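You operate a simulated robot arm through the tools that you are given. There is no shell and no other tool. Be economical: measure what you need, move in short steps, check, and stop when the job is done.

Carry out the task below with a simulated two-armed robot. There is one attempt and no reset: what you move stays moved.

## Task
Put the 20 mm thick packer from the end table of the right bench on the top of the green table. Then shut the bottom table drawer. Then fetch the ticket from the top of the yellow table and set it on the shelf of the green table. The order counts.

It is judged by the outcome, as a careful person would: the job done as asked, and still so three seconds after it is handed in. It fails if anything else is knocked over, pushed out of place, dropped, spilled or broken.

## Robot
Two 7-joint arms with fingered hands on one trunk, on a base that drives. Base frame: it is fixed to the floor where the robot stands at the start and does not move with it; the origin is under the middle of the robot, x ahead of it, y to its left, z up. Lengths are in mm, angles in rad, forces in N, time in s.
The left shoulder is at the start at [42, 104, 1120], the right one opposite. With the tool pointing down near the work surface each hand reaches from about 160 to 580 mm from the robot's upright axis, wherever it stands, measured 20 degrees to its own side. Places, roughly: bottom table drawer [1000, 2000, 600]; shelf of the green table [800, -2400, 300]; ticket [2750, -2250, 750]; top of the green table [800, -2400, 900]. Payload 2.4 kg a hand.
The TCP of each hand is the grasp point between the finger pads, 17 mm short of the fingertips. In the tool frame z runs along the fingers and y along their closing line. Largest opening 88 mm; the body of the gripper starts 47 mm behind the TCP. The gripper is a hand of 2 fingers: y runs from the thumb to the fingers, the wrist lies at [0, 0, -165] in the tool frame, and closing takes about 1.5 s.
Orientation is that of the tool frame in the base frame, as a unit quaternion [w, x, y, z]. With the fingers straight down and closing along the base's y, the tool's x points along the base's -x, its y along +y and its z along -z.

## Interface
- The arms move only by the tool drive_tool. It takes "left_steps", "right_steps" or both (then of equal length, played together; a hand with none holds still); each is a list of rows, each a list of 2 entries, a list of its own where there are three numbers: the shift along the tool's x, y, z in units of 30 mm (1.0 is 30 mm), then the turn, a rotation vector about the tool's x, y, z in units of 5 degrees (1.0 is 5 degrees). In form: [[[dx, dy, dz], [wx, wy, wz]], ...]. A call has 1 to 12 rows; each row shifts and turns the commanded pose from where the row before left it, along the tool's axes as they then stand. "left_gripper" and "right_gripper" are, for a hand that has rows, the closure in counts, from 0 (fully open) to 255 (shut), set as the call begins (left out, the last holds). A call with a number of a shift or a turn outside -1 to 1 is refused whole. A row lasts 0.2 s, in which the tool goes at most 50 mm and 0.15 rad; a call with a longer step from one row to the next is refused whole, and so is a gripper value outside its range. Where a pose cannot be reached the arm comes as near as it can. A force on the tool above 40 N (or 10 N above the force at the start of the call, whichever is more), or a blocked arm, ends the call early, and 0.2 s more pass. The fingers move at their own pace (about 153 mm/s each) and stop on an object; they squeeze with about 33 N. The grip force told is the motor's: it shows also when the fingers shut on nothing. Time passes only in rows, and 0.2 s behind the last, so rows that do not move let the fingers close. It gives the time, the measured TCP pose, the force on the tool (base axes), the opening and the grip force at its end, in the units of the frame above (readings bear some noise), with the torque about the TCP (base axes, N m) and any sound that the robot's microphone picked up.
- Cameras (640 x 400 px; columns grow to the right, rows downward): "scene" is now at [112.1, -30.7, 1064]; the picture's right is [-0.36, -0.93, 0.00], its down [0.09, -0.04, -1.00] and it looks along [0.93, -0.36, 0.10] (base axes); focal length 214 px, centre (320, 200). "left" rides on the left gripper at [-50, 3, -63] in its tool frame; the picture's right is [-0.06, -1.00, 0.00], its down [0.78, -0.05, -0.62] and it looks along [0.62, -0.04, 0.79] (tool axes); focal length 275 px, centre (320, 200). "right" rides on the right gripper at [50, 3, -63] in its tool frame; the picture's right is [-0.06, 1.00, 0.00], its down [-0.78, -0.05, -0.62] and it looks along [-0.62, -0.04, 0.79] (tool axes); focal length 275 px, centre (320, 200). There is no depth. A picture from a camera that has moved, and an enlarged one, comes with that camera's place and axes in the base frame and with its lens.
- snapshot(camera): a new picture of that camera. No time passes.
- slide_trunk(by): slides the trunk up (or, below 0, down) by that many mm; the arms and the scene camera ride with it, the base frame stays. It gives what a move gives, with no picture.
- base_move(legs): drives the robot by 1 to 6 legs, each [ahead, left, turn to the left] in mm, mm and rad, along the robot's own axes; the way and the turn of a leg run together, so that a leg with both is an arc; at most 1500 mm and 3.142 rad a leg. The arms and the cameras ride along, it lands a little off, and it stops where it bumps. It gives what a move gives.
- curl_fingers(finger1, thumb_bend, hand): sets how far each is bent, from 0 (flat) to 1 (curled in); at 0.3 the hand is open as for a grip, at 0.7 the pads meet at the TCP. One left out holds its place. A second passes; each finger stops where it meets its share of the squeeze, and holds until it gets a number again. A gripper value or a shape takes the hand back. It gives what a move gives, with no picture; readings hold the bend of each and the force on the fingers (four entries, about 0 where the hand has none), thumb and palm.
- grasp_type(shape, hand): the hand has 2 fingers and takes this shape, open, in about a second: jaw (thumb against the fingers, like two jaws); tri (thumb and two fingers); tip (a fingertip pinch); poke (one finger out to press); point (the index stretched); flat (the hand flat); cup (the hand cupped); fist (a fist). The gripper value then closes the fingers along that shape, each until it touches; the sizes above hold for jaw. It gives what a move gives, with no picture.
- aim_head(pan, tilt): turns the head with the scene camera to pan (to the left, within 1.047 rad either way) and tilt (down, from -0.506 to 1.204), counted from straight ahead of the robot. It gives what a move gives.
- zoom(camera, box): a new picture of the part [left, top, right, bottom] of that camera's present view, enlarged. No time passes.
- close_job(): hands the job in; it is judged then, once.

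Go step by step. Nothing tells you exact positions but the pictures and the camera data: compare them with the known pose of the tool, close in by small moves and look again before you grip or let go. The budget is 165 turns and 118 pictures, counting those below and the enlarged ones. Unless the task says otherwise, let go and move clear before handing in, and close with one line.

The tools are called after "Call:" as a command line: name --argument value ..., lists and objects as JSON in quotes. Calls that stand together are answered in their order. drive_tool: Moves the arms, as the interface text tells. Its arguments: {"type":"object","properties":{"left_steps":{"type":"array","items":{"type":"array"}},"left_gripper":{"type":"number"},"right_steps":{"type":"array","items":{"type":"array"}},"right_gripper":{"type":"number"}},"required":[]} The other tools are called the same way: slide_trunk (by) slides the trunk up or down; grasp_type (shape, hand) gives the hand a shape; curl_fingers (finger1, thumb_bend, hand) moves the fingers one by one; base_move (legs) drives the base; aim_head (pan, tilt) turns the head that bears the scene camera; snapshot (camera) takes a picture; zoom (camera, box) takes an enlarged picture of a part of a camera's view; close_job () hands the job in.

At the start:

```text
time: 0.0
left_position: [390.1, 95.1, 1112.6]
left_orientation: [0.0, -0.001, 1.0, 0.0]
left_wrist_force: [-0.2, -0.2, 0.5]
left_ft_torque: [0.0, -0.02, 0.02]
left_finger_gap: 88.0
left_finger_force: 0.1
left_shape: jaw
left_bend: [0.3, 0.3]
left_finger forces: [0.0, 0.1, 0.0, 0.0, 0.1, 0.0]
right_position: [340.9, -292.6, 1095.9]
right_orientation: [0.0, 0.0, 1.0, 0.0]
right_wrist_force: [0.9, 0.0, 0.5]
right_ft_torque: [-0.01, 0.0, 0.02]
right_finger_gap: 87.8
right_finger_force: 0.1
right_shape: jaw
right_bend: [0.3, 0.3]
right_finger forces: [0.1, 0.0, 0.0, 0.0, 0.1, 0.1]
trunk travel left (down, up): [-350.0, 500.0]
robot x, y, heading: [-0.6, -0.9, -0.002]
head pan, tilt: [-0.408, -0.016]
```

scene: 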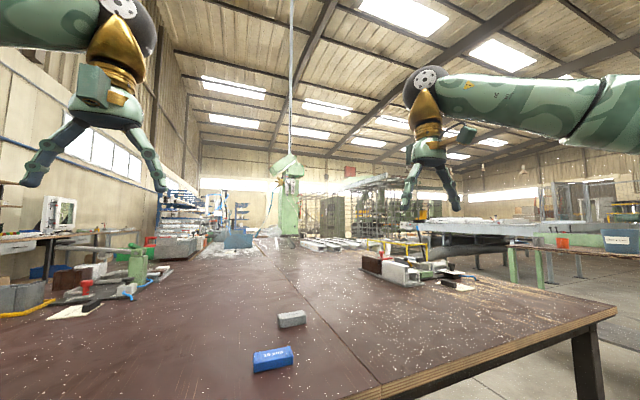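
right: 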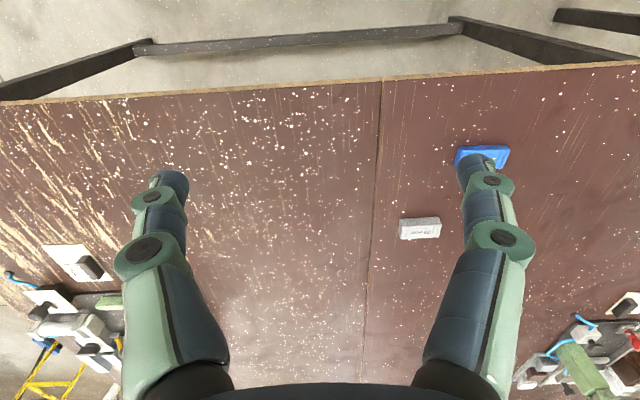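
left: 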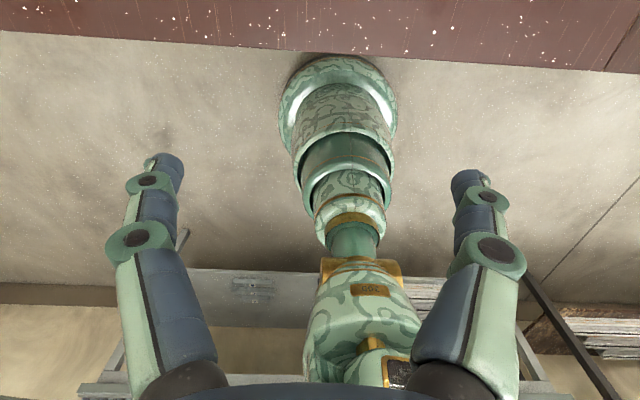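

I see a table ahead with a blue and a grey block lying on it. I'll look closer at them and look around for the other places.

Call:
zoom --camera "scene" --box '[220, 290, 340, 380]'

Call:
aim_head --pan -1.04 --tilt 0.3

Call:
snapshot --camera "scene"

Call:
aim_head --pan 0.8 --tilt 0.3

Call:
snapshot --camera "scene"

```text
4.44 times, centred on (280, 335) of scene
camera zoom: at [112.1, -30.7, 1064.0], right [-0.36, -0.93, 0.0], down [0.09, -0.04, -1.0], along [0.93, -0.36, 0.1], focal length 953 px, centre (498, -400)
```

zoom: 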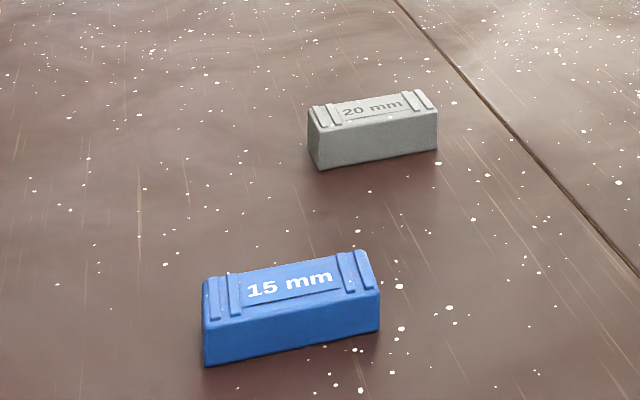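

```text
time: 1.0
left_position: [388.9, 94.2, 1111.3]
left_orientation: [-0.001, 0.0, 1.0, 0.0]
left_wrist_force: [0.4, 0.0, -0.7]
left_ft_torque: [0.0, 0.0, 0.0]
left_finger_gap: 87.8
left_finger_force: 0.1
left_shape: jaw
left_bend: [0.3, 0.3]
left_finger forces: [0.1, 0.1, 0.0, 0.2, 0.1, 0.0]
right_position: [340.4, -292.9, 1096.4]
right_orientation: [0.0, 0.0, 1.0, 0.0]
right_wrist_force: [0.2, 0.0, -0.7]
right_ft_torque: [0.0, 0.01, 0.05]
right_finger_gap: 87.8
right_finger_force: 0.0
right_shape: jaw
right_bend: [0.3, 0.3]
right_finger forces: [0.1, 0.0, 0.1, 0.0, 0.0, 0.1]
trunk travel left (down, up): [-350.0, 500.0]
robot x, y, heading: [-2.1, 1.0, 0.003]
head pan, tilt: [-1.04, 0.3]
```

```text
113 pictures are left
camera scene: at [112.3, -31.1, 1063.2], right [-0.37, -0.93, 0.0], down [0.08, -0.03, -1.0], along [0.93, -0.37, 0.09], focal length 214 px, centre (320, 200)
```

scene: 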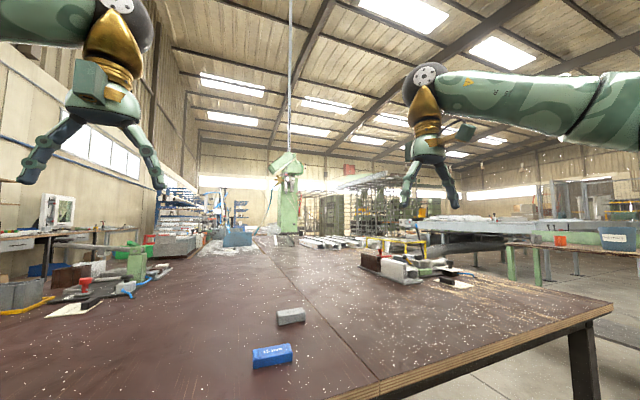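

```text
time: 2.9
left_position: [389.8, 93.2, 1111.0]
left_orientation: [0.0, 0.0, 1.0, 0.001]
left_wrist_force: [0.4, 0.3, -1.7]
left_ft_torque: [0.03, -0.01, 0.0]
left_finger_gap: 87.8
left_finger_force: 0.0
left_shape: jaw
left_bend: [0.3, 0.3]
left_finger forces: [0.0, 0.0, 0.1, 0.0, 0.0, 0.0]
right_position: [340.2, -294.1, 1095.7]
right_orientation: [0.0, -0.001, 1.0, 0.0]
right_wrist_force: [-0.4, 0.2, 0.1]
right_ft_torque: [0.01, 0.01, -0.01]
right_finger_gap: 88.1
right_finger_force: 0.1
right_shape: jaw
right_bend: [0.3, 0.3]
right_finger forces: [0.1, 0.0, 0.0, 0.0, 0.0, 0.1]
trunk travel left (down, up): [-350.0, 500.0]
robot x, y, heading: [-3.4, -0.7, -0.005]
head pan, tilt: [0.799, 0.3]
```

```text
112 pictures are left
camera scene: at [96.1, 67.9, 1027.5], right [0.72, -0.7, 0.0], down [-0.21, -0.21, -0.96], along [0.67, 0.68, -0.3], focal length 214 px, centre (320, 200)
```

scene: 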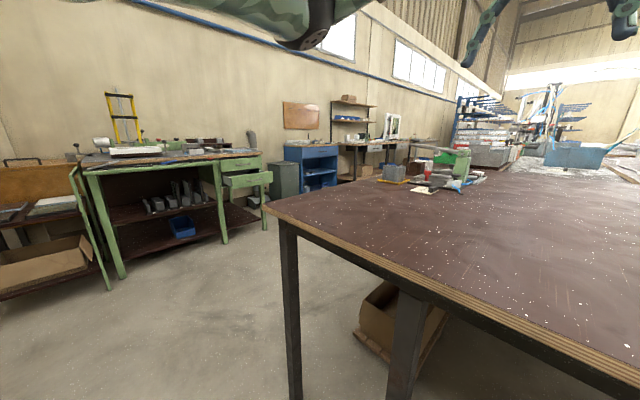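

The first picture hadn't caught up with the head. I'll look right again.

Call:
aim_head --pan -1.04 --tilt 0.3

```text
time: 4.7
left_position: [389.1, 94.0, 1112.9]
left_orientation: [0.001, 0.0, 1.0, 0.0]
left_wrist_force: [0.0, 0.3, -0.1]
left_ft_torque: [-0.01, -0.01, 0.01]
left_finger_gap: 87.7
left_finger_force: 0.1
left_shape: jaw
left_bend: [0.3, 0.3]
left_finger forces: [0.0, 0.0, 0.0, 0.0, 0.0, 0.0]
right_position: [341.6, -293.5, 1096.8]
right_orientation: [0.0, 0.0, 1.0, 0.001]
right_wrist_force: [0.2, -0.6, -0.5]
right_ft_torque: [0.01, -0.01, 0.02]
right_finger_gap: 87.9
right_finger_force: 0.0
right_shape: jaw
right_bend: [0.3, 0.3]
right_finger forces: [0.1, 0.1, 0.0, 0.0, 0.1, 0.1]
trunk travel left (down, up): [-350.0, 500.0]
robot x, y, heading: [-2.1, 4.3, -0.001]
head pan, tilt: [-1.04, 0.3]
```

Head turned right; looking now.

Call:
snapshot --camera "scene"

```text
111 pictures are left
camera scene: at [78.3, -79.5, 1027.5], right [-0.86, -0.51, 0.0], down [-0.15, 0.26, -0.96], along [0.48, -0.82, -0.3], focal length 214 px, centre (320, 200)
```

scene: 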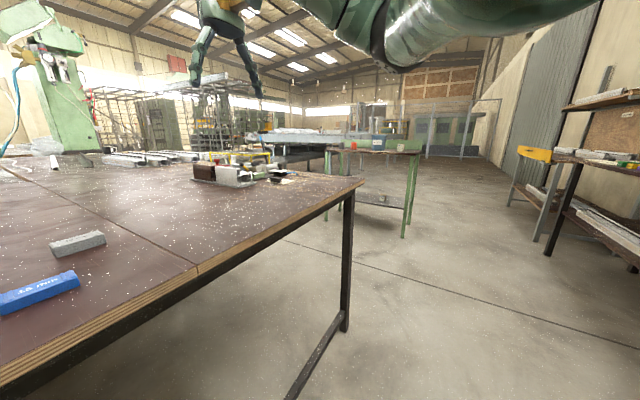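

The green table stands beyond the right end of the bench. I'll zoom on it and the yellow thing behind.

Call:
zoom --camera "scene" --box '[180, 120, 440, 250]'

Call:
zoom --camera "scene" --box '[0, 210, 160, 330]'

```text
2.46 times, centred on (310, 185) of scene
camera zoom: at [78.3, -79.5, 1027.5], right [-0.86, -0.51, 0.0], down [-0.15, 0.26, -0.96], along [0.48, -0.82, -0.3], focal length 528 px, centre (345, 237)
```

zoom: 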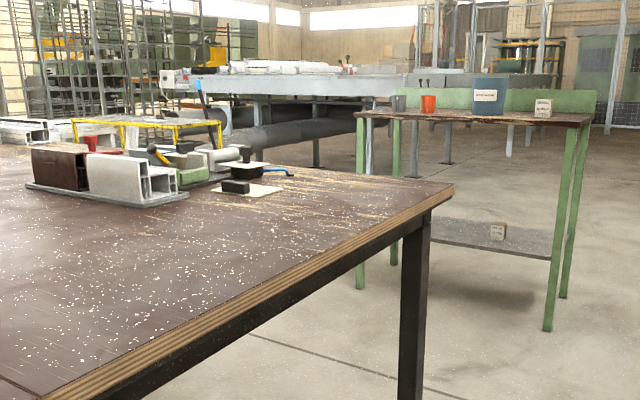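

```text
3.33 times, centred on (80, 270) of scene
camera zoom: at [78.3, -79.5, 1027.5], right [-0.86, -0.51, 0.0], down [-0.15, 0.26, -0.96], along [0.48, -0.82, -0.3], focal length 715 px, centre (1120, -33)
```

zoom: 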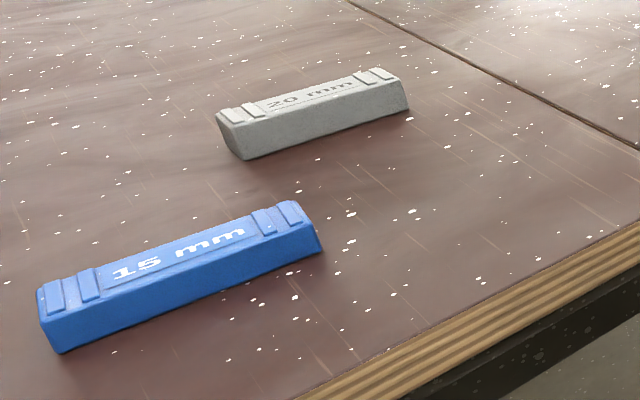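

The grey 20 mm packer is at about (601, -153, ~847), its long side roughly along y, a little beyond reach. I'll drive 80 mm ahead and turn the right hand so that it closes along x.

Call:
base_move --legs '[[80, 0, 0]]'

Call:
drive_tool --right_steps '[[[0, 1, 0], [0, 0, 1]], [[0, 1, 0], [0, 0, 1]], [[0, 1, 0], [0, 0, 1]], [[0, 0.5, 0], [0, 0, 1]], [[0, 0, 0], [0, 0, 1]], [[0, 0, 0], [0, 0, 1]], [[0, 0, 0], [0, 0, 1]], [[0, 0, 0], [0, 0, 1]], [[0, 0, 0], [0, 0, 1]]]'

Call:
drive_tool --right_steps '[[[0, 0, 0], [0, 0, 1]], [[0, 0, 0], [0, 0, 1]], [[0, 0, 0], [0, 0, 1]], [[0, 0, 0], [0, 0, 1]], [[0, 0, 0], [0, 0, 1]], [[0, 0, 0], [0, 0, 1]], [[0, 0, 0], [0, 0, 1]], [[0, 0, 0], [0, 0, 1]], [[0, 0, 0], [0, 0, 1]]]'

Call:
snapshot --camera "right"

```text
time: 5.7
left_position: [470.4, 94.9, 1111.3]
left_orientation: [0.0, 0.0, 1.0, -0.001]
left_wrist_force: [0.0, 0.9, 0.5]
left_ft_torque: [0.02, 0.01, -0.02]
left_finger_gap: 88.1
left_finger_force: 0.0
left_shape: jaw
left_bend: [0.3, 0.3]
left_finger forces: [0.0, 0.1, 0.1, 0.1, 0.0, 0.0]
right_position: [421.2, -293.6, 1096.3]
right_orientation: [0.0, -0.001, 1.0, 0.0]
right_wrist_force: [-0.6, 0.1, -0.4]
right_ft_torque: [-0.04, -0.02, -0.01]
right_finger_gap: 87.9
right_finger_force: 0.2
right_shape: jaw
right_bend: [0.3, 0.3]
right_finger forces: [0.1, 0.0, 0.0, 0.1, 0.1, 0.0]
trunk travel left (down, up): [-350.0, 500.0]
robot x, y, heading: [78.6, 2.6, 0.001]
head pan, tilt: [-1.04, 0.3]
```

```text
time: 7.7
left_position: [469.8, 96.0, 1110.8]
left_orientation: [0.0, -0.001, 1.0, 0.0]
left_wrist_force: [-0.4, -0.5, 0.5]
left_ft_torque: [0.04, 0.03, 0.01]
left_finger_gap: 87.9
left_finger_force: 0.1
left_shape: jaw
left_bend: [0.3, 0.3]
left_finger forces: [0.1, 0.0, 0.1, 0.0, 0.0, 0.0]
right_position: [441.1, -193.3, 1101.4]
right_orientation: [-0.001, 0.381, 0.925, 0.0]
right_wrist_force: [0.4, -0.4, 1.0]
right_ft_torque: [0.01, 0.04, 0.01]
right_finger_gap: 87.9
right_finger_force: 0.1
right_shape: jaw
right_bend: [0.3, 0.3]
right_finger forces: [0.0, 0.0, 0.1, 0.0, 0.0, 0.0]
right hand out of reach, approached as far as the arm can: row 9
trunk travel left (down, up): [-350.0, 500.0]
robot x, y, heading: [82.6, 3.4, 0.003]
head pan, tilt: [-1.04, 0.3]
```

```text
time: 9.7
left_position: [469.2, 94.3, 1112.4]
left_orientation: [0.0, -0.001, 1.0, 0.001]
left_wrist_force: [0.3, 0.4, 0.4]
left_ft_torque: [0.01, -0.01, 0.02]
left_finger_gap: 87.8
left_finger_force: 0.1
left_shape: jaw
left_bend: [0.3, 0.3]
left_finger forces: [0.1, 0.0, 0.0, 0.1, 0.0, 0.0]
right_position: [584.3, -275.6, 1172.3]
right_orientation: [-0.001, 0.706, 0.708, -0.001]
right_wrist_force: [0.5, 0.5, -0.2]
right_ft_torque: [0.01, -0.03, -0.04]
right_finger_gap: 88.1
right_finger_force: 0.0
right_shape: jaw
right_bend: [0.3, 0.3]
right_finger forces: [0.1, 0.1, 0.0, 0.0, 0.0, 0.1]
right hand out of reach, approached as far as the arm can: row 1, 2, 3, 4, 5, 6, 7, 8, 9
trunk travel left (down, up): [-350.0, 500.0]
robot x, y, heading: [80.6, -1.2, -0.0]
head pan, tilt: [-1.04, 0.3]
```

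```text
108 pictures are left
camera right: at [587.9, -226.7, 1235.4], right [1.0, -0.06, 0.0], down [-0.05, -0.78, 0.62], along [-0.04, -0.62, -0.79], focal length 275 px, centre (320, 200)
```

right: 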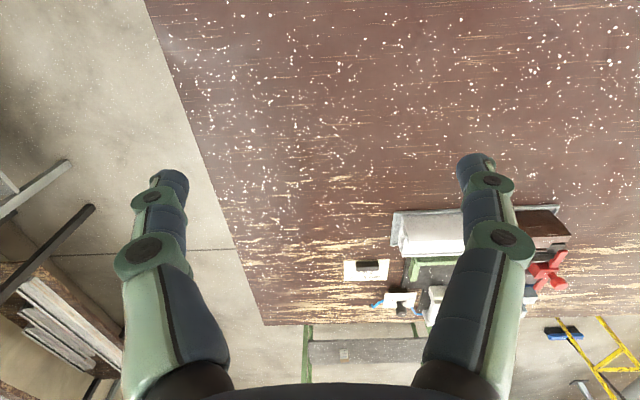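

The hand now closes along x but got shifted to (584, -276, 1172). I'll bring it over the packer: +y ~120, +x ~17, and down about 180.

Call:
drive_tool --right_steps '[[[0.5, 0.1, 0.9], [0, 0, 0]], [[0.5, 0.1, 0.9], [0, 0, 0]], [[0.5, 0.1, 0.9], [0, 0, 0]], [[0.5, 0.1, 0.9], [0, 0, 0]], [[0.5, 0.1, 0.9], [0, 0, 0]], [[0.5, 0.1, 0.9], [0, 0, 0]]]'

Call:
snapshot --camera "right"

```text
time: 11.1
left_position: [469.5, 95.3, 1111.3]
left_orientation: [-0.001, -0.002, 1.0, 0.0]
left_wrist_force: [-0.1, 0.4, 0.4]
left_ft_torque: [-0.04, -0.02, 0.0]
left_finger_gap: 87.8
left_finger_force: 0.1
left_shape: jaw
left_bend: [0.3, 0.3]
left_finger forces: [0.0, 0.0, 0.1, 0.1, 0.1, 0.1]
right_position: [629.9, -233.7, 1058.2]
right_orientation: [0.0, 0.703, 0.711, 0.0]
right_wrist_force: [-0.4, 0.6, -0.2]
right_ft_torque: [0.01, -0.03, 0.03]
right_finger_gap: 87.9
right_finger_force: 0.1
right_shape: jaw
right_bend: [0.3, 0.3]
right_finger forces: [0.0, 0.0, 0.0, 0.0, 0.1, 0.0]
right hand out of reach, approached as far as the arm can: row 1, 2, 3, 4, 5, 6
trunk travel left (down, up): [-350.0, 500.0]
robot x, y, heading: [81.4, 0.8, -0.003]
head pan, tilt: [-1.04, 0.3]
```

```text
107 pictures are left
camera right: at [631.4, -184.3, 1121.1], right [1.0, -0.05, 0.0], down [-0.04, -0.79, 0.62], along [-0.03, -0.62, -0.79], focal length 275 px, centre (320, 200)
```

right: 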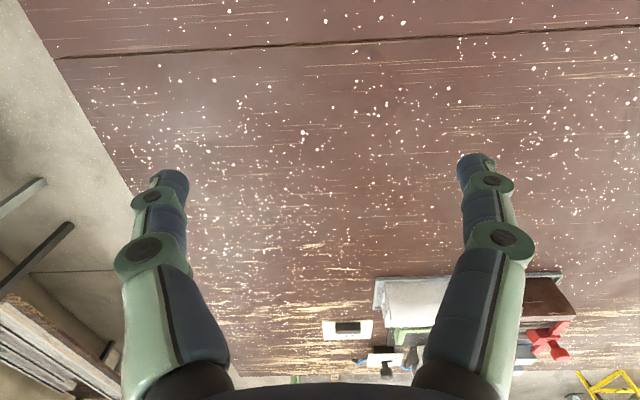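

Still being pulled off by reach limits at this height; going lower should help. I'll continue down and toward +y, -x.

Call:
drive_tool --right_steps '[[[0.0, -0.1, 0.9], [0, 0, 0]], [[0.5, -0.2, 0.9], [0, 0, 0]], [[0.5, -0.2, 0.8], [0, 0, 0]], [[0.5, -0.2, 0.5], [0, 0, 0]], [[0.5, -0.2, 0.4], [0, 0, 0]], [[0.5, -0.1, 0.4], [0, 0, 0]]]'

Call:
snapshot --camera "right"

```text
time: 12.5
left_position: [468.4, 95.2, 1112.8]
left_orientation: [0.0, -0.001, 1.0, 0.0]
left_wrist_force: [-0.7, -0.2, 0.6]
left_ft_torque: [-0.01, -0.02, -0.02]
left_finger_gap: 87.8
left_finger_force: 0.0
left_shape: jaw
left_bend: [0.3, 0.3]
left_finger forces: [0.0, 0.0, 0.0, 0.0, 0.0, 0.0]
right_position: [638.4, -234.1, 942.2]
right_orientation: [-0.001, 0.701, 0.713, 0.001]
right_wrist_force: [-0.7, -0.7, 0.4]
right_ft_torque: [0.03, 0.02, 0.01]
right_finger_gap: 87.8
right_finger_force: 0.0
right_shape: jaw
right_bend: [0.3, 0.3]
right_finger forces: [0.0, 0.1, 0.1, 0.0, 0.0, 0.0]
right hand out of reach, approached as far as the arm can: row 1, 2, 3, 4, 5, 6
trunk travel left (down, up): [-350.0, 500.0]
robot x, y, heading: [79.9, -0.4, 0.005]
head pan, tilt: [-1.04, 0.3]
```

```text
106 pictures are left
camera right: at [641.4, -183.7, 1005.4], right [1.0, -0.05, 0.0], down [-0.04, -0.79, 0.62], along [-0.03, -0.61, -0.79], focal length 275 px, centre (320, 200)
```

right: 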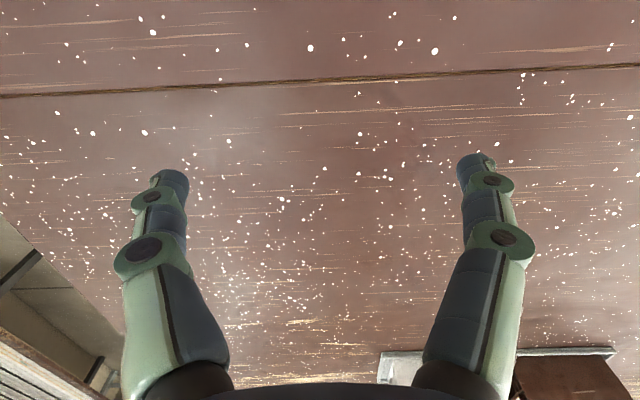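

This wrist turn isn't reachable here. The packer's about 60 mm long, so I can grip it by its ends with the default orientation; turning back by -90° with some lift.

Call:
drive_tool --right_steps '[[[0, 0, -1], [0, 0, -1]], [[0, 0, -1], [0, 0, -1]], [[0, 0, -0.5], [0, 0, -1]], [[0, 0, 0], [0, 0, -1]], [[0, 0, 0], [0, 0, -1]], [[0, 0, 0], [0, 0, -1]], [[0, 0, 0], [0, 0, -1]], [[0, 0, 0], [0, 0, -1]], [[0, 0, 0], [0, 0, -1]]]'

Call:
drive_tool --right_steps '[[[0, 0, 0], [0, 0, -1]], [[0, 0, 0], [0, 0, -1]], [[0, 0, 0], [0, 0, -1]], [[0, 0, 0], [0, 0, -1]], [[0, 0, 0], [0, 0, -1]], [[0, 0, 0], [0, 0, -1]], [[0, 0, 0], [0, 0, -1]], [[0, 0, 0], [0, 0, -1]], [[0, 0, 0], [0, 0, -1]]]'

Call:
snapshot --camera "right"

```text
time: 14.5
left_position: [468.3, 96.0, 1111.7]
left_orientation: [0.001, 0.0, 1.0, -0.001]
left_wrist_force: [-0.1, 0.5, -0.6]
left_ft_torque: [0.0, -0.03, 0.01]
left_finger_gap: 88.2
left_finger_force: 0.1
left_shape: jaw
left_bend: [0.3, 0.3]
left_finger forces: [0.0, 0.0, 0.0, 0.1, 0.1, 0.1]
right_position: [637.5, -230.4, 1017.9]
right_orientation: [0.0, 0.382, 0.924, -0.001]
right_wrist_force: [-1.2, 1.5, 0.2]
right_ft_torque: [0.01, -0.02, 0.02]
right_finger_gap: 88.0
right_finger_force: 0.0
right_shape: jaw
right_bend: [0.3, 0.3]
right_finger forces: [0.0, 0.1, 0.1, 0.0, 0.0, 0.0]
right hand out of reach, approached as far as the arm can: row 3
trunk travel left (down, up): [-350.0, 500.0]
robot x, y, heading: [80.7, 1.2, -0.004]
head pan, tilt: [-1.04, 0.3]
```

```text
time: 16.5
left_position: [470.2, 95.9, 1111.6]
left_orientation: [0.0, 0.0, 1.0, 0.0]
left_wrist_force: [-0.4, -0.2, 0.2]
left_ft_torque: [-0.01, 0.01, 0.0]
left_finger_gap: 87.9
left_finger_force: 0.2
left_shape: jaw
left_bend: [0.3, 0.3]
left_finger forces: [0.0, 0.0, 0.0, 0.1, 0.0, 0.1]
right_position: [636.7, -232.2, 1017.6]
right_orientation: [-0.001, -0.001, 1.0, 0.0]
right_wrist_force: [-0.1, -0.1, -0.2]
right_ft_torque: [0.01, -0.02, 0.02]
right_finger_gap: 87.8
right_finger_force: 0.0
right_shape: jaw
right_bend: [0.3, 0.3]
right_finger forces: [0.0, 0.0, 0.1, 0.0, 0.0, 0.0]
trunk travel left (down, up): [-350.0, 500.0]
robot x, y, heading: [77.3, 0.8, 0.007]
head pan, tilt: [-1.04, 0.3]
```

```text
105 pictures are left
camera right: at [586.7, -228.4, 1080.5], right [0.06, 1.0, 0.0], down [0.78, -0.05, 0.62], along [0.62, -0.04, -0.79], focal length 275 px, centre (320, 200)
```

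right: 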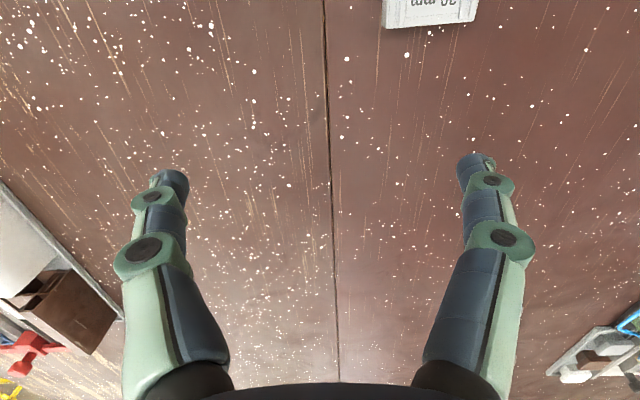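

Default orientation is well reached here, and the packer shows at the top. I'll move over it to about (590, -155, 950) and look.

Call:
drive_tool --right_steps '[[[0.5, 0.8, 0.6], [0, 0, 0]], [[0.5, 0.8, 0.6], [0, 0, 0]], [[0.5, 0.9, 0.6], [0, 0, 0]], [[0, 0, 0.4], [0, 0, 0]], [[0, 0, 0], [0, 0, 0]]]'

Call:
snapshot --camera "right"

```text
time: 17.7
left_position: [469.7, 94.8, 1112.1]
left_orientation: [-0.001, -0.002, 1.0, 0.0]
left_wrist_force: [-0.3, 0.7, -0.1]
left_ft_torque: [0.01, -0.01, -0.03]
left_finger_gap: 87.7
left_finger_force: 0.0
left_shape: jaw
left_bend: [0.3, 0.3]
left_finger forces: [0.0, 0.1, 0.1, 0.0, 0.1, 0.1]
right_position: [643.7, -158.6, 953.5]
right_orientation: [0.0, -0.001, 1.0, 0.0]
right_wrist_force: [0.7, 0.1, 0.0]
right_ft_torque: [0.01, 0.01, -0.02]
right_finger_gap: 87.7
right_finger_force: 0.0
right_shape: jaw
right_bend: [0.3, 0.3]
right_finger forces: [0.0, 0.1, 0.1, 0.0, 0.0, 0.0]
right hand out of reach, approached as far as the arm can: row 1, 2, 3
trunk travel left (down, up): [-350.0, 500.0]
robot x, y, heading: [78.8, -1.4, 0.004]
head pan, tilt: [-1.04, 0.3]
```

```text
104 pictures are left
camera right: at [593.3, -155.0, 1016.3], right [0.06, 1.0, 0.0], down [0.78, -0.05, 0.62], along [0.62, -0.04, -0.79], focal length 275 px, centre (320, 200)
```

right: 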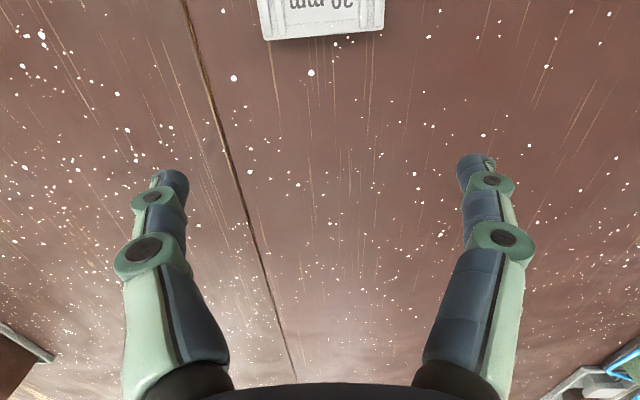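

The arm resists drawing in, so I'll back the base by 40 mm to put the hand over the packer (est. centre (603, -154)).

Call:
base_move --legs '[[-40, 0, 0]]'

Call:
drive_tool --right_steps '[[[0, 0, 0.6], [0, 0, 0]], [[0, 0, 0.6], [0, 0, 0]], [[0, 0, 0.3], [0, 0, 0]]]'

Call:
snapshot --camera "right"

```text
time: 18.6
left_position: [428.7, 95.7, 1112.3]
left_orientation: [0.0, -0.001, 1.0, 0.0]
left_wrist_force: [0.2, -0.2, -1.2]
left_ft_torque: [0.0, 0.01, 0.0]
left_finger_gap: 87.8
left_finger_force: 0.0
left_shape: jaw
left_bend: [0.3, 0.3]
left_finger forces: [0.0, 0.0, 0.1, 0.0, 0.0, 0.1]
right_position: [603.0, -159.3, 954.1]
right_orientation: [0.001, -0.002, 1.0, 0.001]
right_wrist_force: [0.3, -0.1, -0.7]
right_ft_torque: [-0.02, 0.03, 0.01]
right_finger_gap: 87.9
right_finger_force: 0.0
right_shape: jaw
right_bend: [0.3, 0.3]
right_finger forces: [0.0, 0.0, 0.0, 0.0, 0.0, 0.0]
trunk travel left (down, up): [-350.0, 500.0]
robot x, y, heading: [38.9, -3.3, 0.0]
head pan, tilt: [-1.04, 0.3]
```

```text
time: 19.4
left_position: [429.5, 94.5, 1112.0]
left_orientation: [0.0, -0.001, 1.0, 0.0]
left_wrist_force: [0.3, 0.4, 0.2]
left_ft_torque: [-0.02, 0.01, -0.01]
left_finger_gap: 87.9
left_finger_force: 0.0
left_shape: jaw
left_bend: [0.3, 0.3]
left_finger forces: [0.0, 0.0, 0.0, 0.1, 0.0, 0.1]
right_position: [603.2, -158.4, 908.3]
right_orientation: [0.0, -0.001, 1.0, 0.0]
right_wrist_force: [-0.6, -0.6, -0.3]
right_ft_torque: [0.01, 0.0, 0.01]
right_finger_gap: 87.7
right_finger_force: 0.1
right_shape: jaw
right_bend: [0.3, 0.3]
right_finger forces: [0.1, 0.0, 0.0, 0.0, 0.0, 0.0]
trunk travel left (down, up): [-350.0, 500.0]
robot x, y, heading: [40.7, -0.6, 0.005]
head pan, tilt: [-1.04, 0.3]
```

```text
103 pictures are left
camera right: at [553.2, -155.0, 971.0], right [0.06, 1.0, 0.0], down [0.78, -0.05, 0.62], along [0.62, -0.04, -0.79], focal length 275 px, centre (320, 200)
```

right: 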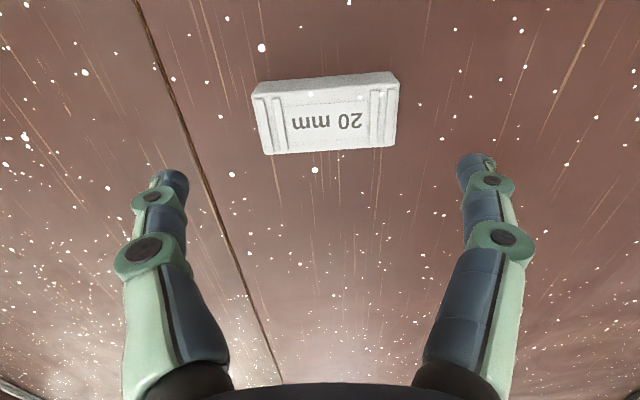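

The packer lies aligned with y, centre about (602, -155), top near z 852, between the fingers. I'll lower 50 mm and check.

Call:
drive_tool --right_steps '[[[0, 0.1, 0.6], [0, 0, 0]], [[0, 0, 0.6], [0, 0, 0]], [[0, 0, 0.45], [0, 0, 0]], [[0, 0, 0], [0, 0, 0]]]'

Call:
snapshot --camera "right"

```text
time: 20.4
left_position: [429.6, 94.6, 1112.3]
left_orientation: [0.0, -0.001, 1.0, 0.0]
left_wrist_force: [-0.3, 0.0, 0.0]
left_ft_torque: [0.02, -0.02, 0.0]
left_finger_gap: 87.8
left_finger_force: 0.1
left_shape: jaw
left_bend: [0.3, 0.3]
left_finger forces: [0.0, 0.0, 0.1, 0.0, 0.0, 0.0]
right_position: [594.3, -156.0, 858.2]
right_orientation: [0.0, -0.001, 1.0, 0.0]
right_wrist_force: [0.4, -0.1, 0.6]
right_ft_torque: [0.01, 0.0, 0.02]
right_finger_gap: 87.9
right_finger_force: 0.2
right_shape: jaw
right_bend: [0.3, 0.3]
right_finger forces: [0.1, 0.1, 0.0, 0.1, 0.1, 0.0]
right hand out of reach, approached as far as the arm can: row 2
trunk travel left (down, up): [-350.0, 500.0]
robot x, y, heading: [40.6, -1.1, 0.006]
head pan, tilt: [-1.04, 0.3]
```

```text
102 pictures are left
camera right: at [545.9, -153.0, 921.6], right [0.06, 1.0, 0.0], down [0.78, -0.05, 0.62], along [0.62, -0.04, -0.79], focal length 275 px, centre (320, 200)
```

right: 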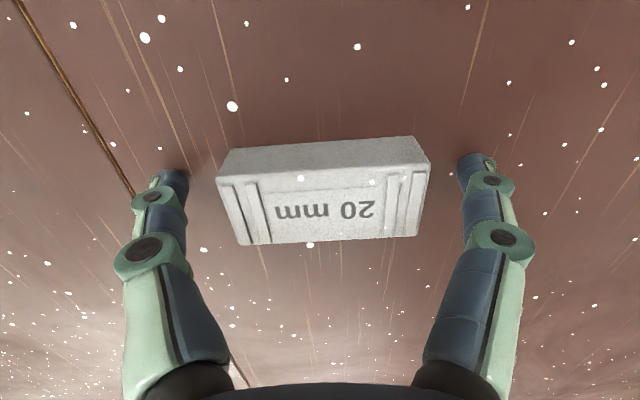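

Nearly centred; packer is ~7 mm farther in x. Shift forward, lower 8 mm and close.

Call:
drive_tool --right_steps '[[[-0.25, 0, 0.0], [0, 0, 0]], [[0, 0, 0.25], [0, 0, 0]], [[0, 0, 0], [0, 0, 0]]]'

Call:
drive_tool --right_gripper 255 --right_steps '[[[0, 0, 0], [0, 0, 0]], [[0, 0, 0], [0, 0, 0]], [[0, 0, 0], [0, 0, 0]], [[0, 0, 0], [0, 0, 0]], [[0, 0, 0], [0, 0, 0]], [[0, 0, 0], [0, 0, 0]], [[0, 0, 0], [0, 0, 0]]]'

Call:
snapshot --camera "right"

```text
time: 21.2
left_position: [428.3, 95.0, 1112.3]
left_orientation: [0.001, -0.001, 1.0, 0.0]
left_wrist_force: [-0.4, 0.9, -0.5]
left_ft_torque: [-0.01, 0.0, 0.0]
left_finger_gap: 87.9
left_finger_force: 0.1
left_shape: jaw
left_bend: [0.3, 0.3]
left_finger forces: [0.0, 0.0, 0.0, 0.0, 0.0, 0.0]
right_position: [593.3, -156.3, 853.5]
right_orientation: [0.003, 0.0, 1.0, -0.001]
right_wrist_force: [7.0, -1.5, 24.4]
right_ft_torque: [0.12, -0.1, -0.02]
right_finger_gap: 87.7
right_finger_force: 0.1
right_shape: jaw
right_bend: [0.31, 0.29]
right_finger forces: [13.3, 0.1, 0.0, 0.0, 10.9, 0.0]
right hand out of reach, approached as far as the arm can: row 1
trunk travel left (down, up): [-350.0, 500.0]
robot x, y, heading: [43.2, 1.8, 0.005]
head pan, tilt: [-1.04, 0.3]
```

```text
time: 21.6
left_position: [426.5, 97.2, 1112.4]
left_orientation: [0.001, -0.001, 1.0, -0.001]
left_wrist_force: [-0.5, 0.5, -0.4]
left_ft_torque: [0.0, 0.0, 0.0]
left_finger_gap: 87.8
left_finger_force: 0.1
left_shape: jaw
left_bend: [0.3, 0.3]
left_finger forces: [0.0, 0.1, 0.0, 0.0, 0.0, 0.0]
right_position: [595.3, -154.7, 858.0]
right_orientation: [0.004, -0.001, 1.0, 0.0]
right_wrist_force: [-2.2, 2.6, 25.3]
right_ft_torque: [-0.38, 0.06, -0.09]
right_finger_gap: 59.2
right_finger_force: 32.7
right_shape: jaw
right_bend: [0.71, 0.58]
right_finger forces: [34.5, 0.0, 0.1, 0.1, 44.6, 0.0]
trunk travel left (down, up): [-350.0, 500.0]
robot x, y, heading: [39.7, -1.9, 0.003]
head pan, tilt: [-1.04, 0.3]
stopped in row 2 (right hand): the force on the tool passed its limit at 50 N (the readings are from after the stop); the commanded pose is now the measured one
```

```text
101 pictures are left
camera right: at [544.1, -151.7, 920.6], right [0.06, 1.0, 0.0], down [0.78, -0.05, 0.63], along [0.62, -0.04, -0.78], focal length 275 px, centre (320, 200)
```

right: 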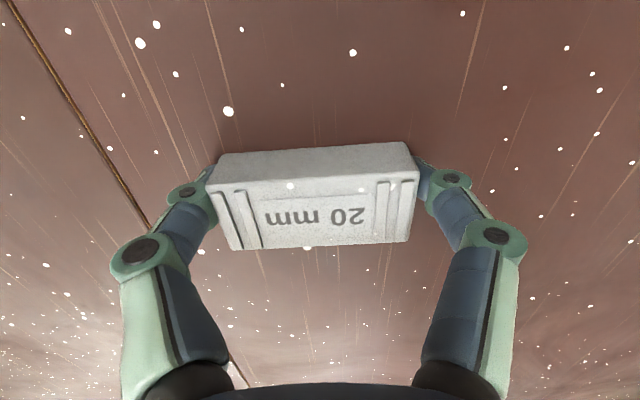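

Gripped by its ends (gap 59 mm). Lifting gently and checking.

Call:
drive_tool --right_steps '[[[0, 0, -0.3], [0, 0, 0]], [[0, 0, -0.6], [0, 0, 0]], [[0, 0, -0.8], [0, 0, 0]], [[0, 0, -0.8], [0, 0, 0]], [[0, 0, -0.8], [0, 0, 0]], [[0, 0, -0.6], [0, 0, 0]], [[0, 0, 0], [0, 0, 0]]]'

Call:
snapshot --camera "right"

```text
time: 23.2
left_position: [429.0, 95.0, 1112.8]
left_orientation: [0.001, -0.001, 1.0, 0.0]
left_wrist_force: [0.3, -0.8, 0.2]
left_ft_torque: [-0.02, -0.01, 0.02]
left_finger_gap: 88.2
left_finger_force: 0.1
left_shape: jaw
left_bend: [0.3, 0.3]
left_finger forces: [0.0, 0.0, 0.0, 0.0, 0.1, 0.0]
right_position: [605.5, -156.4, 970.2]
right_orientation: [0.002, -0.001, 1.0, 0.0]
right_wrist_force: [-0.8, -0.3, 0.2]
right_ft_torque: [-0.02, 0.05, -0.01]
right_finger_gap: 57.4
right_finger_force: 33.1
right_shape: jaw
right_bend: [0.71, 0.62]
right_finger forces: [26.7, 0.1, 0.0, 0.0, 26.7, 0.1]
right hand out of reach, approached as far as the arm can: row 2, 5
trunk travel left (down, up): [-350.0, 500.0]
robot x, y, heading: [40.2, 0.4, 0.002]
head pan, tilt: [-1.04, 0.3]
```

```text
100 pictures are left
camera right: at [553.9, -153.3, 1033.1], right [0.06, 1.0, 0.0], down [0.78, -0.05, 0.62], along [0.62, -0.04, -0.78], focal length 275 px, centre (320, 200)
```

right: 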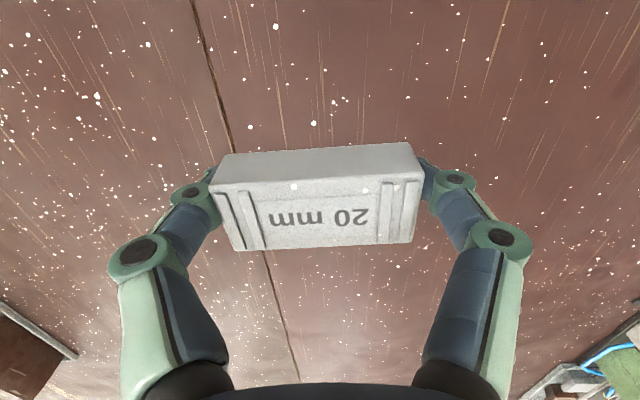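

The packer is held. The green table's legs stand at about x 350–1220, y -2190…-2590. I'll back off, strafe right, turn to face it and move alongside, keeping distance.

Call:
base_move --legs '[[-340, 0, 0], [0, -1450, 0], [0, 0, -1.571], [0, 1000, 0]]'

Call:
aim_head --pan 0 --tilt 0.35

Call:
aim_head --pan 0 --tilt 0.35

Call:
snapshot --camera "scene"

```text
time: 40.8
left_position: [820.7, -1799.7, 1112.1]
left_orientation: [0.0, 0.705, 0.709, 0.0]
left_wrist_force: [0.7, 0.1, -1.1]
left_ft_torque: [-0.04, 0.0, -0.02]
left_finger_gap: 88.1
left_finger_force: 0.1
left_shape: jaw
left_bend: [0.3, 0.3]
left_finger forces: [0.0, 0.0, 0.1, 0.0, 0.2, 0.1]
right_position: [570.6, -1974.9, 969.5]
right_orientation: [0.0, 0.706, 0.709, -0.001]
right_wrist_force: [0.1, 0.4, 0.3]
right_ft_torque: [0.01, -0.02, -0.02]
right_finger_gap: 57.2
right_finger_force: 33.0
right_shape: jaw
right_bend: [0.71, 0.62]
right_finger forces: [26.5, 0.0, 0.0, 0.0, 26.5, 0.1]
trunk travel left (down, up): [-350.0, 500.0]
robot x, y, heading: [720.5, -1411.4, -1.566]
head pan, tilt: [-1.04, 0.3]
```

```text
time: 42.1
left_position: [820.6, -1799.7, 1112.3]
left_orientation: [0.001, 0.706, 0.709, 0.0]
left_wrist_force: [0.4, 0.2, 0.1]
left_ft_torque: [-0.02, 0.04, -0.03]
left_finger_gap: 88.2
left_finger_force: 0.1
left_shape: jaw
left_bend: [0.3, 0.3]
left_finger forces: [0.0, 0.0, 0.0, 0.0, 0.1, 0.0]
right_position: [569.1, -1973.4, 970.0]
right_orientation: [0.001, 0.705, 0.709, -0.001]
right_wrist_force: [-0.4, 0.4, -0.1]
right_ft_torque: [0.03, 0.0, 0.02]
right_finger_gap: 57.6
right_finger_force: 33.0
right_shape: jaw
right_bend: [0.71, 0.62]
right_finger forces: [26.5, 0.0, 0.0, 0.0, 26.5, 0.0]
trunk travel left (down, up): [-350.0, 500.0]
robot x, y, heading: [723.8, -1412.7, -1.573]
head pan, tilt: [0.0, 0.351]
```

```text
time: 42.7
left_position: [819.7, -1799.3, 1112.1]
left_orientation: [-0.001, 0.706, 0.708, 0.0]
left_wrist_force: [-0.4, 0.1, 0.2]
left_ft_torque: [-0.01, -0.01, -0.01]
left_finger_gap: 87.9
left_finger_force: 0.1
left_shape: jaw
left_bend: [0.3, 0.3]
left_finger forces: [0.0, 0.0, 0.1, 0.1, 0.0, 0.0]
right_position: [569.5, -1975.2, 970.1]
right_orientation: [0.002, 0.706, 0.708, 0.0]
right_wrist_force: [0.2, -0.1, 0.0]
right_ft_torque: [0.02, 0.01, -0.01]
right_finger_gap: 57.7
right_finger_force: 32.3
right_shape: jaw
right_bend: [0.71, 0.62]
right_finger forces: [26.5, 0.0, 0.1, 0.1, 26.5, 0.1]
trunk travel left (down, up): [-350.0, 500.0]
robot x, y, heading: [721.9, -1413.4, -1.571]
head pan, tilt: [0.0, 0.351]
```

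```text
99 pictures are left
camera scene: at [724.3, -1534.4, 1022.8], right [-1.0, 0.0, 0.0], down [0.0, 0.34, -0.94], along [0.0, -0.94, -0.34], focal length 214 px, centre (320, 200)
```

scene: 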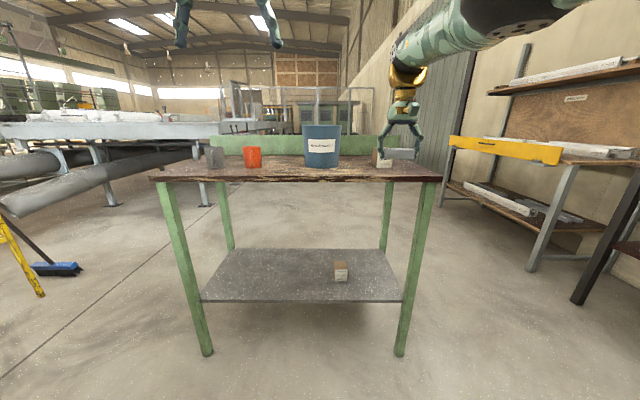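

Facing the green table; the items stand on its top along the back. Zoom on the top to find a free spot.

Call:
zoom --camera "scene" --box '[140, 110, 460, 310]'

Call:
snapshot --camera "right"

Call:
snapshot --camera "left"

```text
2.00 times, centred on (300, 210) of scene
camera zoom: at [724.3, -1534.4, 1022.8], right [-1.0, 0.0, 0.0], down [0.0, 0.34, -0.94], along [0.0, -0.94, -0.34], focal length 429 px, centre (360, 180)
```

zoom: 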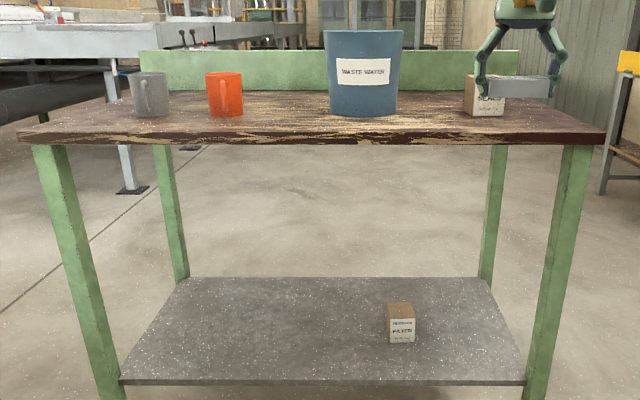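

```text
97 pictures are left
camera right: at [572.4, -1924.6, 1032.9], right [1.0, -0.06, 0.0], down [-0.05, -0.78, 0.62], along [-0.04, -0.62, -0.78], focal length 275 px, centre (320, 200)
```

right: 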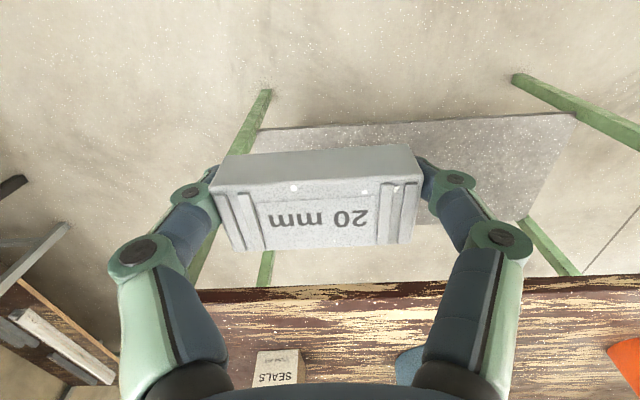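

```text
96 pictures are left
camera left: at [823.6, -1849.4, 1175.5], right [-1.0, -0.07, 0.0], down [-0.05, 0.78, 0.62], along [-0.04, 0.62, -0.79], focal length 275 px, centre (320, 200)
```

left: 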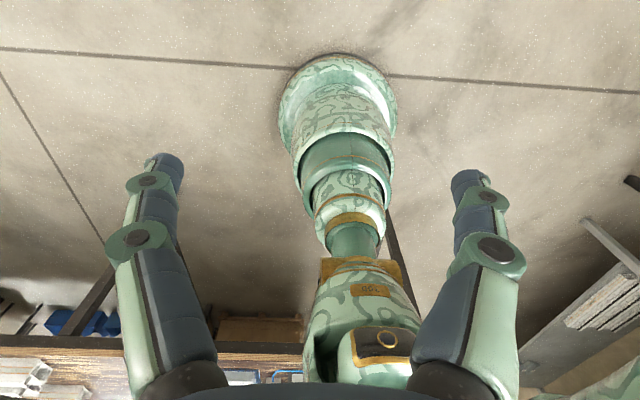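

The table top is at z≈870, front edge y≈-2175; items stand behind y≈-2300. I'll place the packer in the free space between bucket and orange mug, near (858, -2245). Driving there.

Call:
base_move --legs '[[0, 288, 0], [240, 0, 0]]'

Call:
snapshot --camera "right"

Call:
snapshot --camera "scene"

```text
time: 46.1
left_position: [1112.0, -2041.0, 1110.8]
left_orientation: [0.0, 0.707, 0.708, -0.001]
left_wrist_force: [-0.2, 0.7, -0.2]
left_ft_torque: [-0.01, 0.0, -0.02]
left_finger_gap: 87.7
left_finger_force: 0.0
left_shape: jaw
left_bend: [0.3, 0.3]
left_finger forces: [0.1, 0.1, 0.1, 0.1, 0.0, 0.0]
right_position: [860.3, -2213.7, 968.7]
right_orientation: [0.002, 0.706, 0.708, -0.002]
right_wrist_force: [0.2, -0.6, -0.9]
right_ft_torque: [0.04, -0.02, 0.03]
right_finger_gap: 57.7
right_finger_force: 33.3
right_shape: jaw
right_bend: [0.71, 0.62]
right_finger forces: [26.6, 0.1, 0.0, 0.0, 26.5, 0.0]
trunk travel left (down, up): [-350.0, 500.0]
robot x, y, heading: [1014.4, -1651.9, -1.573]
head pan, tilt: [0.0, 0.351]
```

```text
95 pictures are left
camera right: at [862.7, -2164.5, 1032.7], right [1.0, -0.06, 0.0], down [-0.05, -0.78, 0.62], along [-0.04, -0.62, -0.78], focal length 275 px, centre (320, 200)
```

right: 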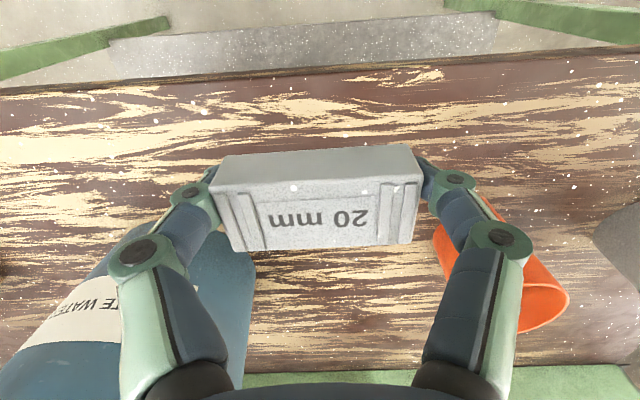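

```text
94 pictures are left
camera scene: at [1016.2, -1774.8, 1022.8], right [-1.0, 0.0, 0.0], down [0.0, 0.34, -0.94], along [0.0, -0.94, -0.34], focal length 214 px, centre (320, 200)
```

scene: 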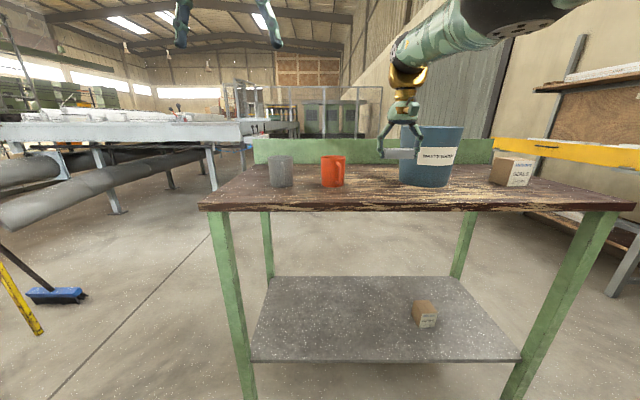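

Clear spot; edge at y≈-2200. I'll go 40 mm further ahead with the base, then lower.

Call:
base_move --legs '[[42, 0, 0]]'

Call:
drive_tool --right_steps '[[[0, 0, 0.6], [0, 0, 0]], [[0, 0, 0.6], [0, 0, 0]], [[0, 0, 0.5], [0, 0, 0]], [[0, 0, 0.3], [0, 0, 0]], [[0, 0, 0], [0, 0, 0]]]'

Call:
snapshot --camera "right"

Call:
zoom --camera "scene" --box '[300, 80, 500, 220]'

```text
time: 47.0
left_position: [1111.5, -2084.1, 1111.5]
left_orientation: [0.0, 0.708, 0.707, 0.0]
left_wrist_force: [0.0, -0.1, -0.1]
left_ft_torque: [0.0, -0.01, -0.02]
left_finger_gap: 88.1
left_finger_force: 0.1
left_shape: jaw
left_bend: [0.3, 0.3]
left_finger forces: [0.1, 0.1, 0.0, 0.0, 0.0, 0.0]
right_position: [858.9, -2257.6, 970.4]
right_orientation: [0.002, 0.708, 0.706, -0.001]
right_wrist_force: [-0.1, -1.5, -1.5]
right_ft_torque: [0.0, 0.0, -0.01]
right_finger_gap: 57.5
right_finger_force: 33.2
right_shape: jaw
right_bend: [0.71, 0.62]
right_finger forces: [26.6, 0.0, 0.0, 0.1, 26.4, 0.0]
trunk travel left (down, up): [-350.0, 500.0]
robot x, y, heading: [1015.0, -1695.1, -1.575]
head pan, tilt: [0.0, 0.351]
```

```text
time: 48.1
left_position: [1112.0, -2082.5, 1111.8]
left_orientation: [0.0, 0.707, 0.707, 0.0]
left_wrist_force: [-0.3, 0.6, -0.3]
left_ft_torque: [-0.01, 0.01, 0.01]
left_finger_gap: 88.1
left_finger_force: 0.0
left_shape: jaw
left_bend: [0.3, 0.3]
left_finger forces: [0.0, 0.0, 0.0, 0.0, 0.0, 0.0]
right_position: [859.3, -2255.8, 910.8]
right_orientation: [0.001, 0.707, 0.707, 0.0]
right_wrist_force: [-1.2, -0.4, -0.3]
right_ft_torque: [-0.02, -0.02, 0.08]
right_finger_gap: 57.3
right_finger_force: 32.9
right_shape: jaw
right_bend: [0.71, 0.62]
right_finger forces: [26.4, 0.1, 0.0, 0.1, 26.5, 0.0]
trunk travel left (down, up): [-350.0, 500.0]
robot x, y, heading: [1015.5, -1692.8, -1.574]
head pan, tilt: [0.0, 0.351]
```

```text
93 pictures are left
camera right: at [863.0, -2206.2, 972.9], right [1.0, -0.06, 0.0], down [-0.05, -0.78, 0.62], along [-0.04, -0.62, -0.78], focal length 275 px, centre (320, 200)
```

right: 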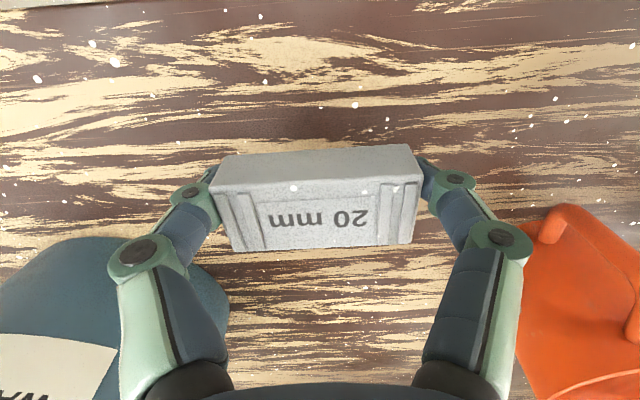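

```text
2.86 times, centred on (400, 150) of scene
camera zoom: at [1016.0, -1816.8, 1022.8], right [-1.0, 0.0, 0.0], down [0.0, 0.34, -0.94], along [0.0, -0.94, -0.34], focal length 613 px, centre (91, 343)
```

zoom: 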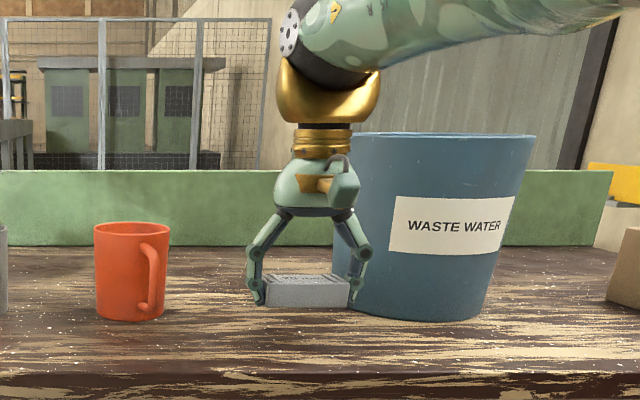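

Both neighbours have clearance. Lowering 15 mm, watching for contact.

Call:
drive_tool --right_steps '[[[0, 0, 0.3], [0, 0, 0]], [[0, 0, 0.2], [0, 0, 0]], [[0, 0, 0], [0, 0, 0]]]'

Call:
drive_tool --right_steps '[[[0, 0, 0.12], [0, 0, 0]], [[0, 0, 0], [0, 0, 0]]]'

```text
time: 49.0
left_position: [1110.9, -2081.8, 1113.1]
left_orientation: [0.0, 0.707, 0.707, 0.0]
left_wrist_force: [0.3, 0.0, -0.5]
left_ft_torque: [0.02, 0.0, -0.05]
left_finger_gap: 88.0
left_finger_force: 0.0
left_shape: jaw
left_bend: [0.3, 0.3]
left_finger forces: [0.0, 0.1, 0.0, 0.0, 0.0, 0.0]
right_position: [858.5, -2253.1, 895.6]
right_orientation: [0.002, 0.708, 0.706, -0.001]
right_wrist_force: [0.4, 0.5, -0.3]
right_ft_torque: [-0.02, 0.0, -0.01]
right_finger_gap: 57.7
right_finger_force: 33.1
right_shape: jaw
right_bend: [0.71, 0.62]
right_finger forces: [26.4, 0.0, 0.0, 0.0, 26.5, 0.0]
right hand out of reach, approached as far as the arm can: row 2
trunk travel left (down, up): [-350.0, 500.0]
robot x, y, heading: [1018.3, -1694.5, -1.572]
head pan, tilt: [0.0, 0.351]
```

```text
time: 49.5
left_position: [1111.8, -2083.4, 1111.3]
left_orientation: [-0.001, 0.708, 0.707, 0.0]
left_wrist_force: [0.0, 0.6, 0.1]
left_ft_torque: [0.01, 0.01, 0.0]
left_finger_gap: 87.9
left_finger_force: 0.0
left_shape: jaw
left_bend: [0.3, 0.3]
left_finger forces: [0.1, 0.0, 0.0, 0.1, 0.0, 0.0]
right_position: [859.2, -2253.0, 890.7]
right_orientation: [0.001, 0.707, 0.707, -0.001]
right_wrist_force: [0.7, -0.6, -1.0]
right_ft_torque: [-0.02, 0.01, 0.02]
right_finger_gap: 57.7
right_finger_force: 33.3
right_shape: jaw
right_bend: [0.71, 0.62]
right_finger forces: [26.5, 0.0, 0.1, 0.0, 26.4, 0.0]
trunk travel left (down, up): [-350.0, 500.0]
robot x, y, heading: [1019.3, -1695.3, -1.573]
head pan, tilt: [0.0, 0.351]
```

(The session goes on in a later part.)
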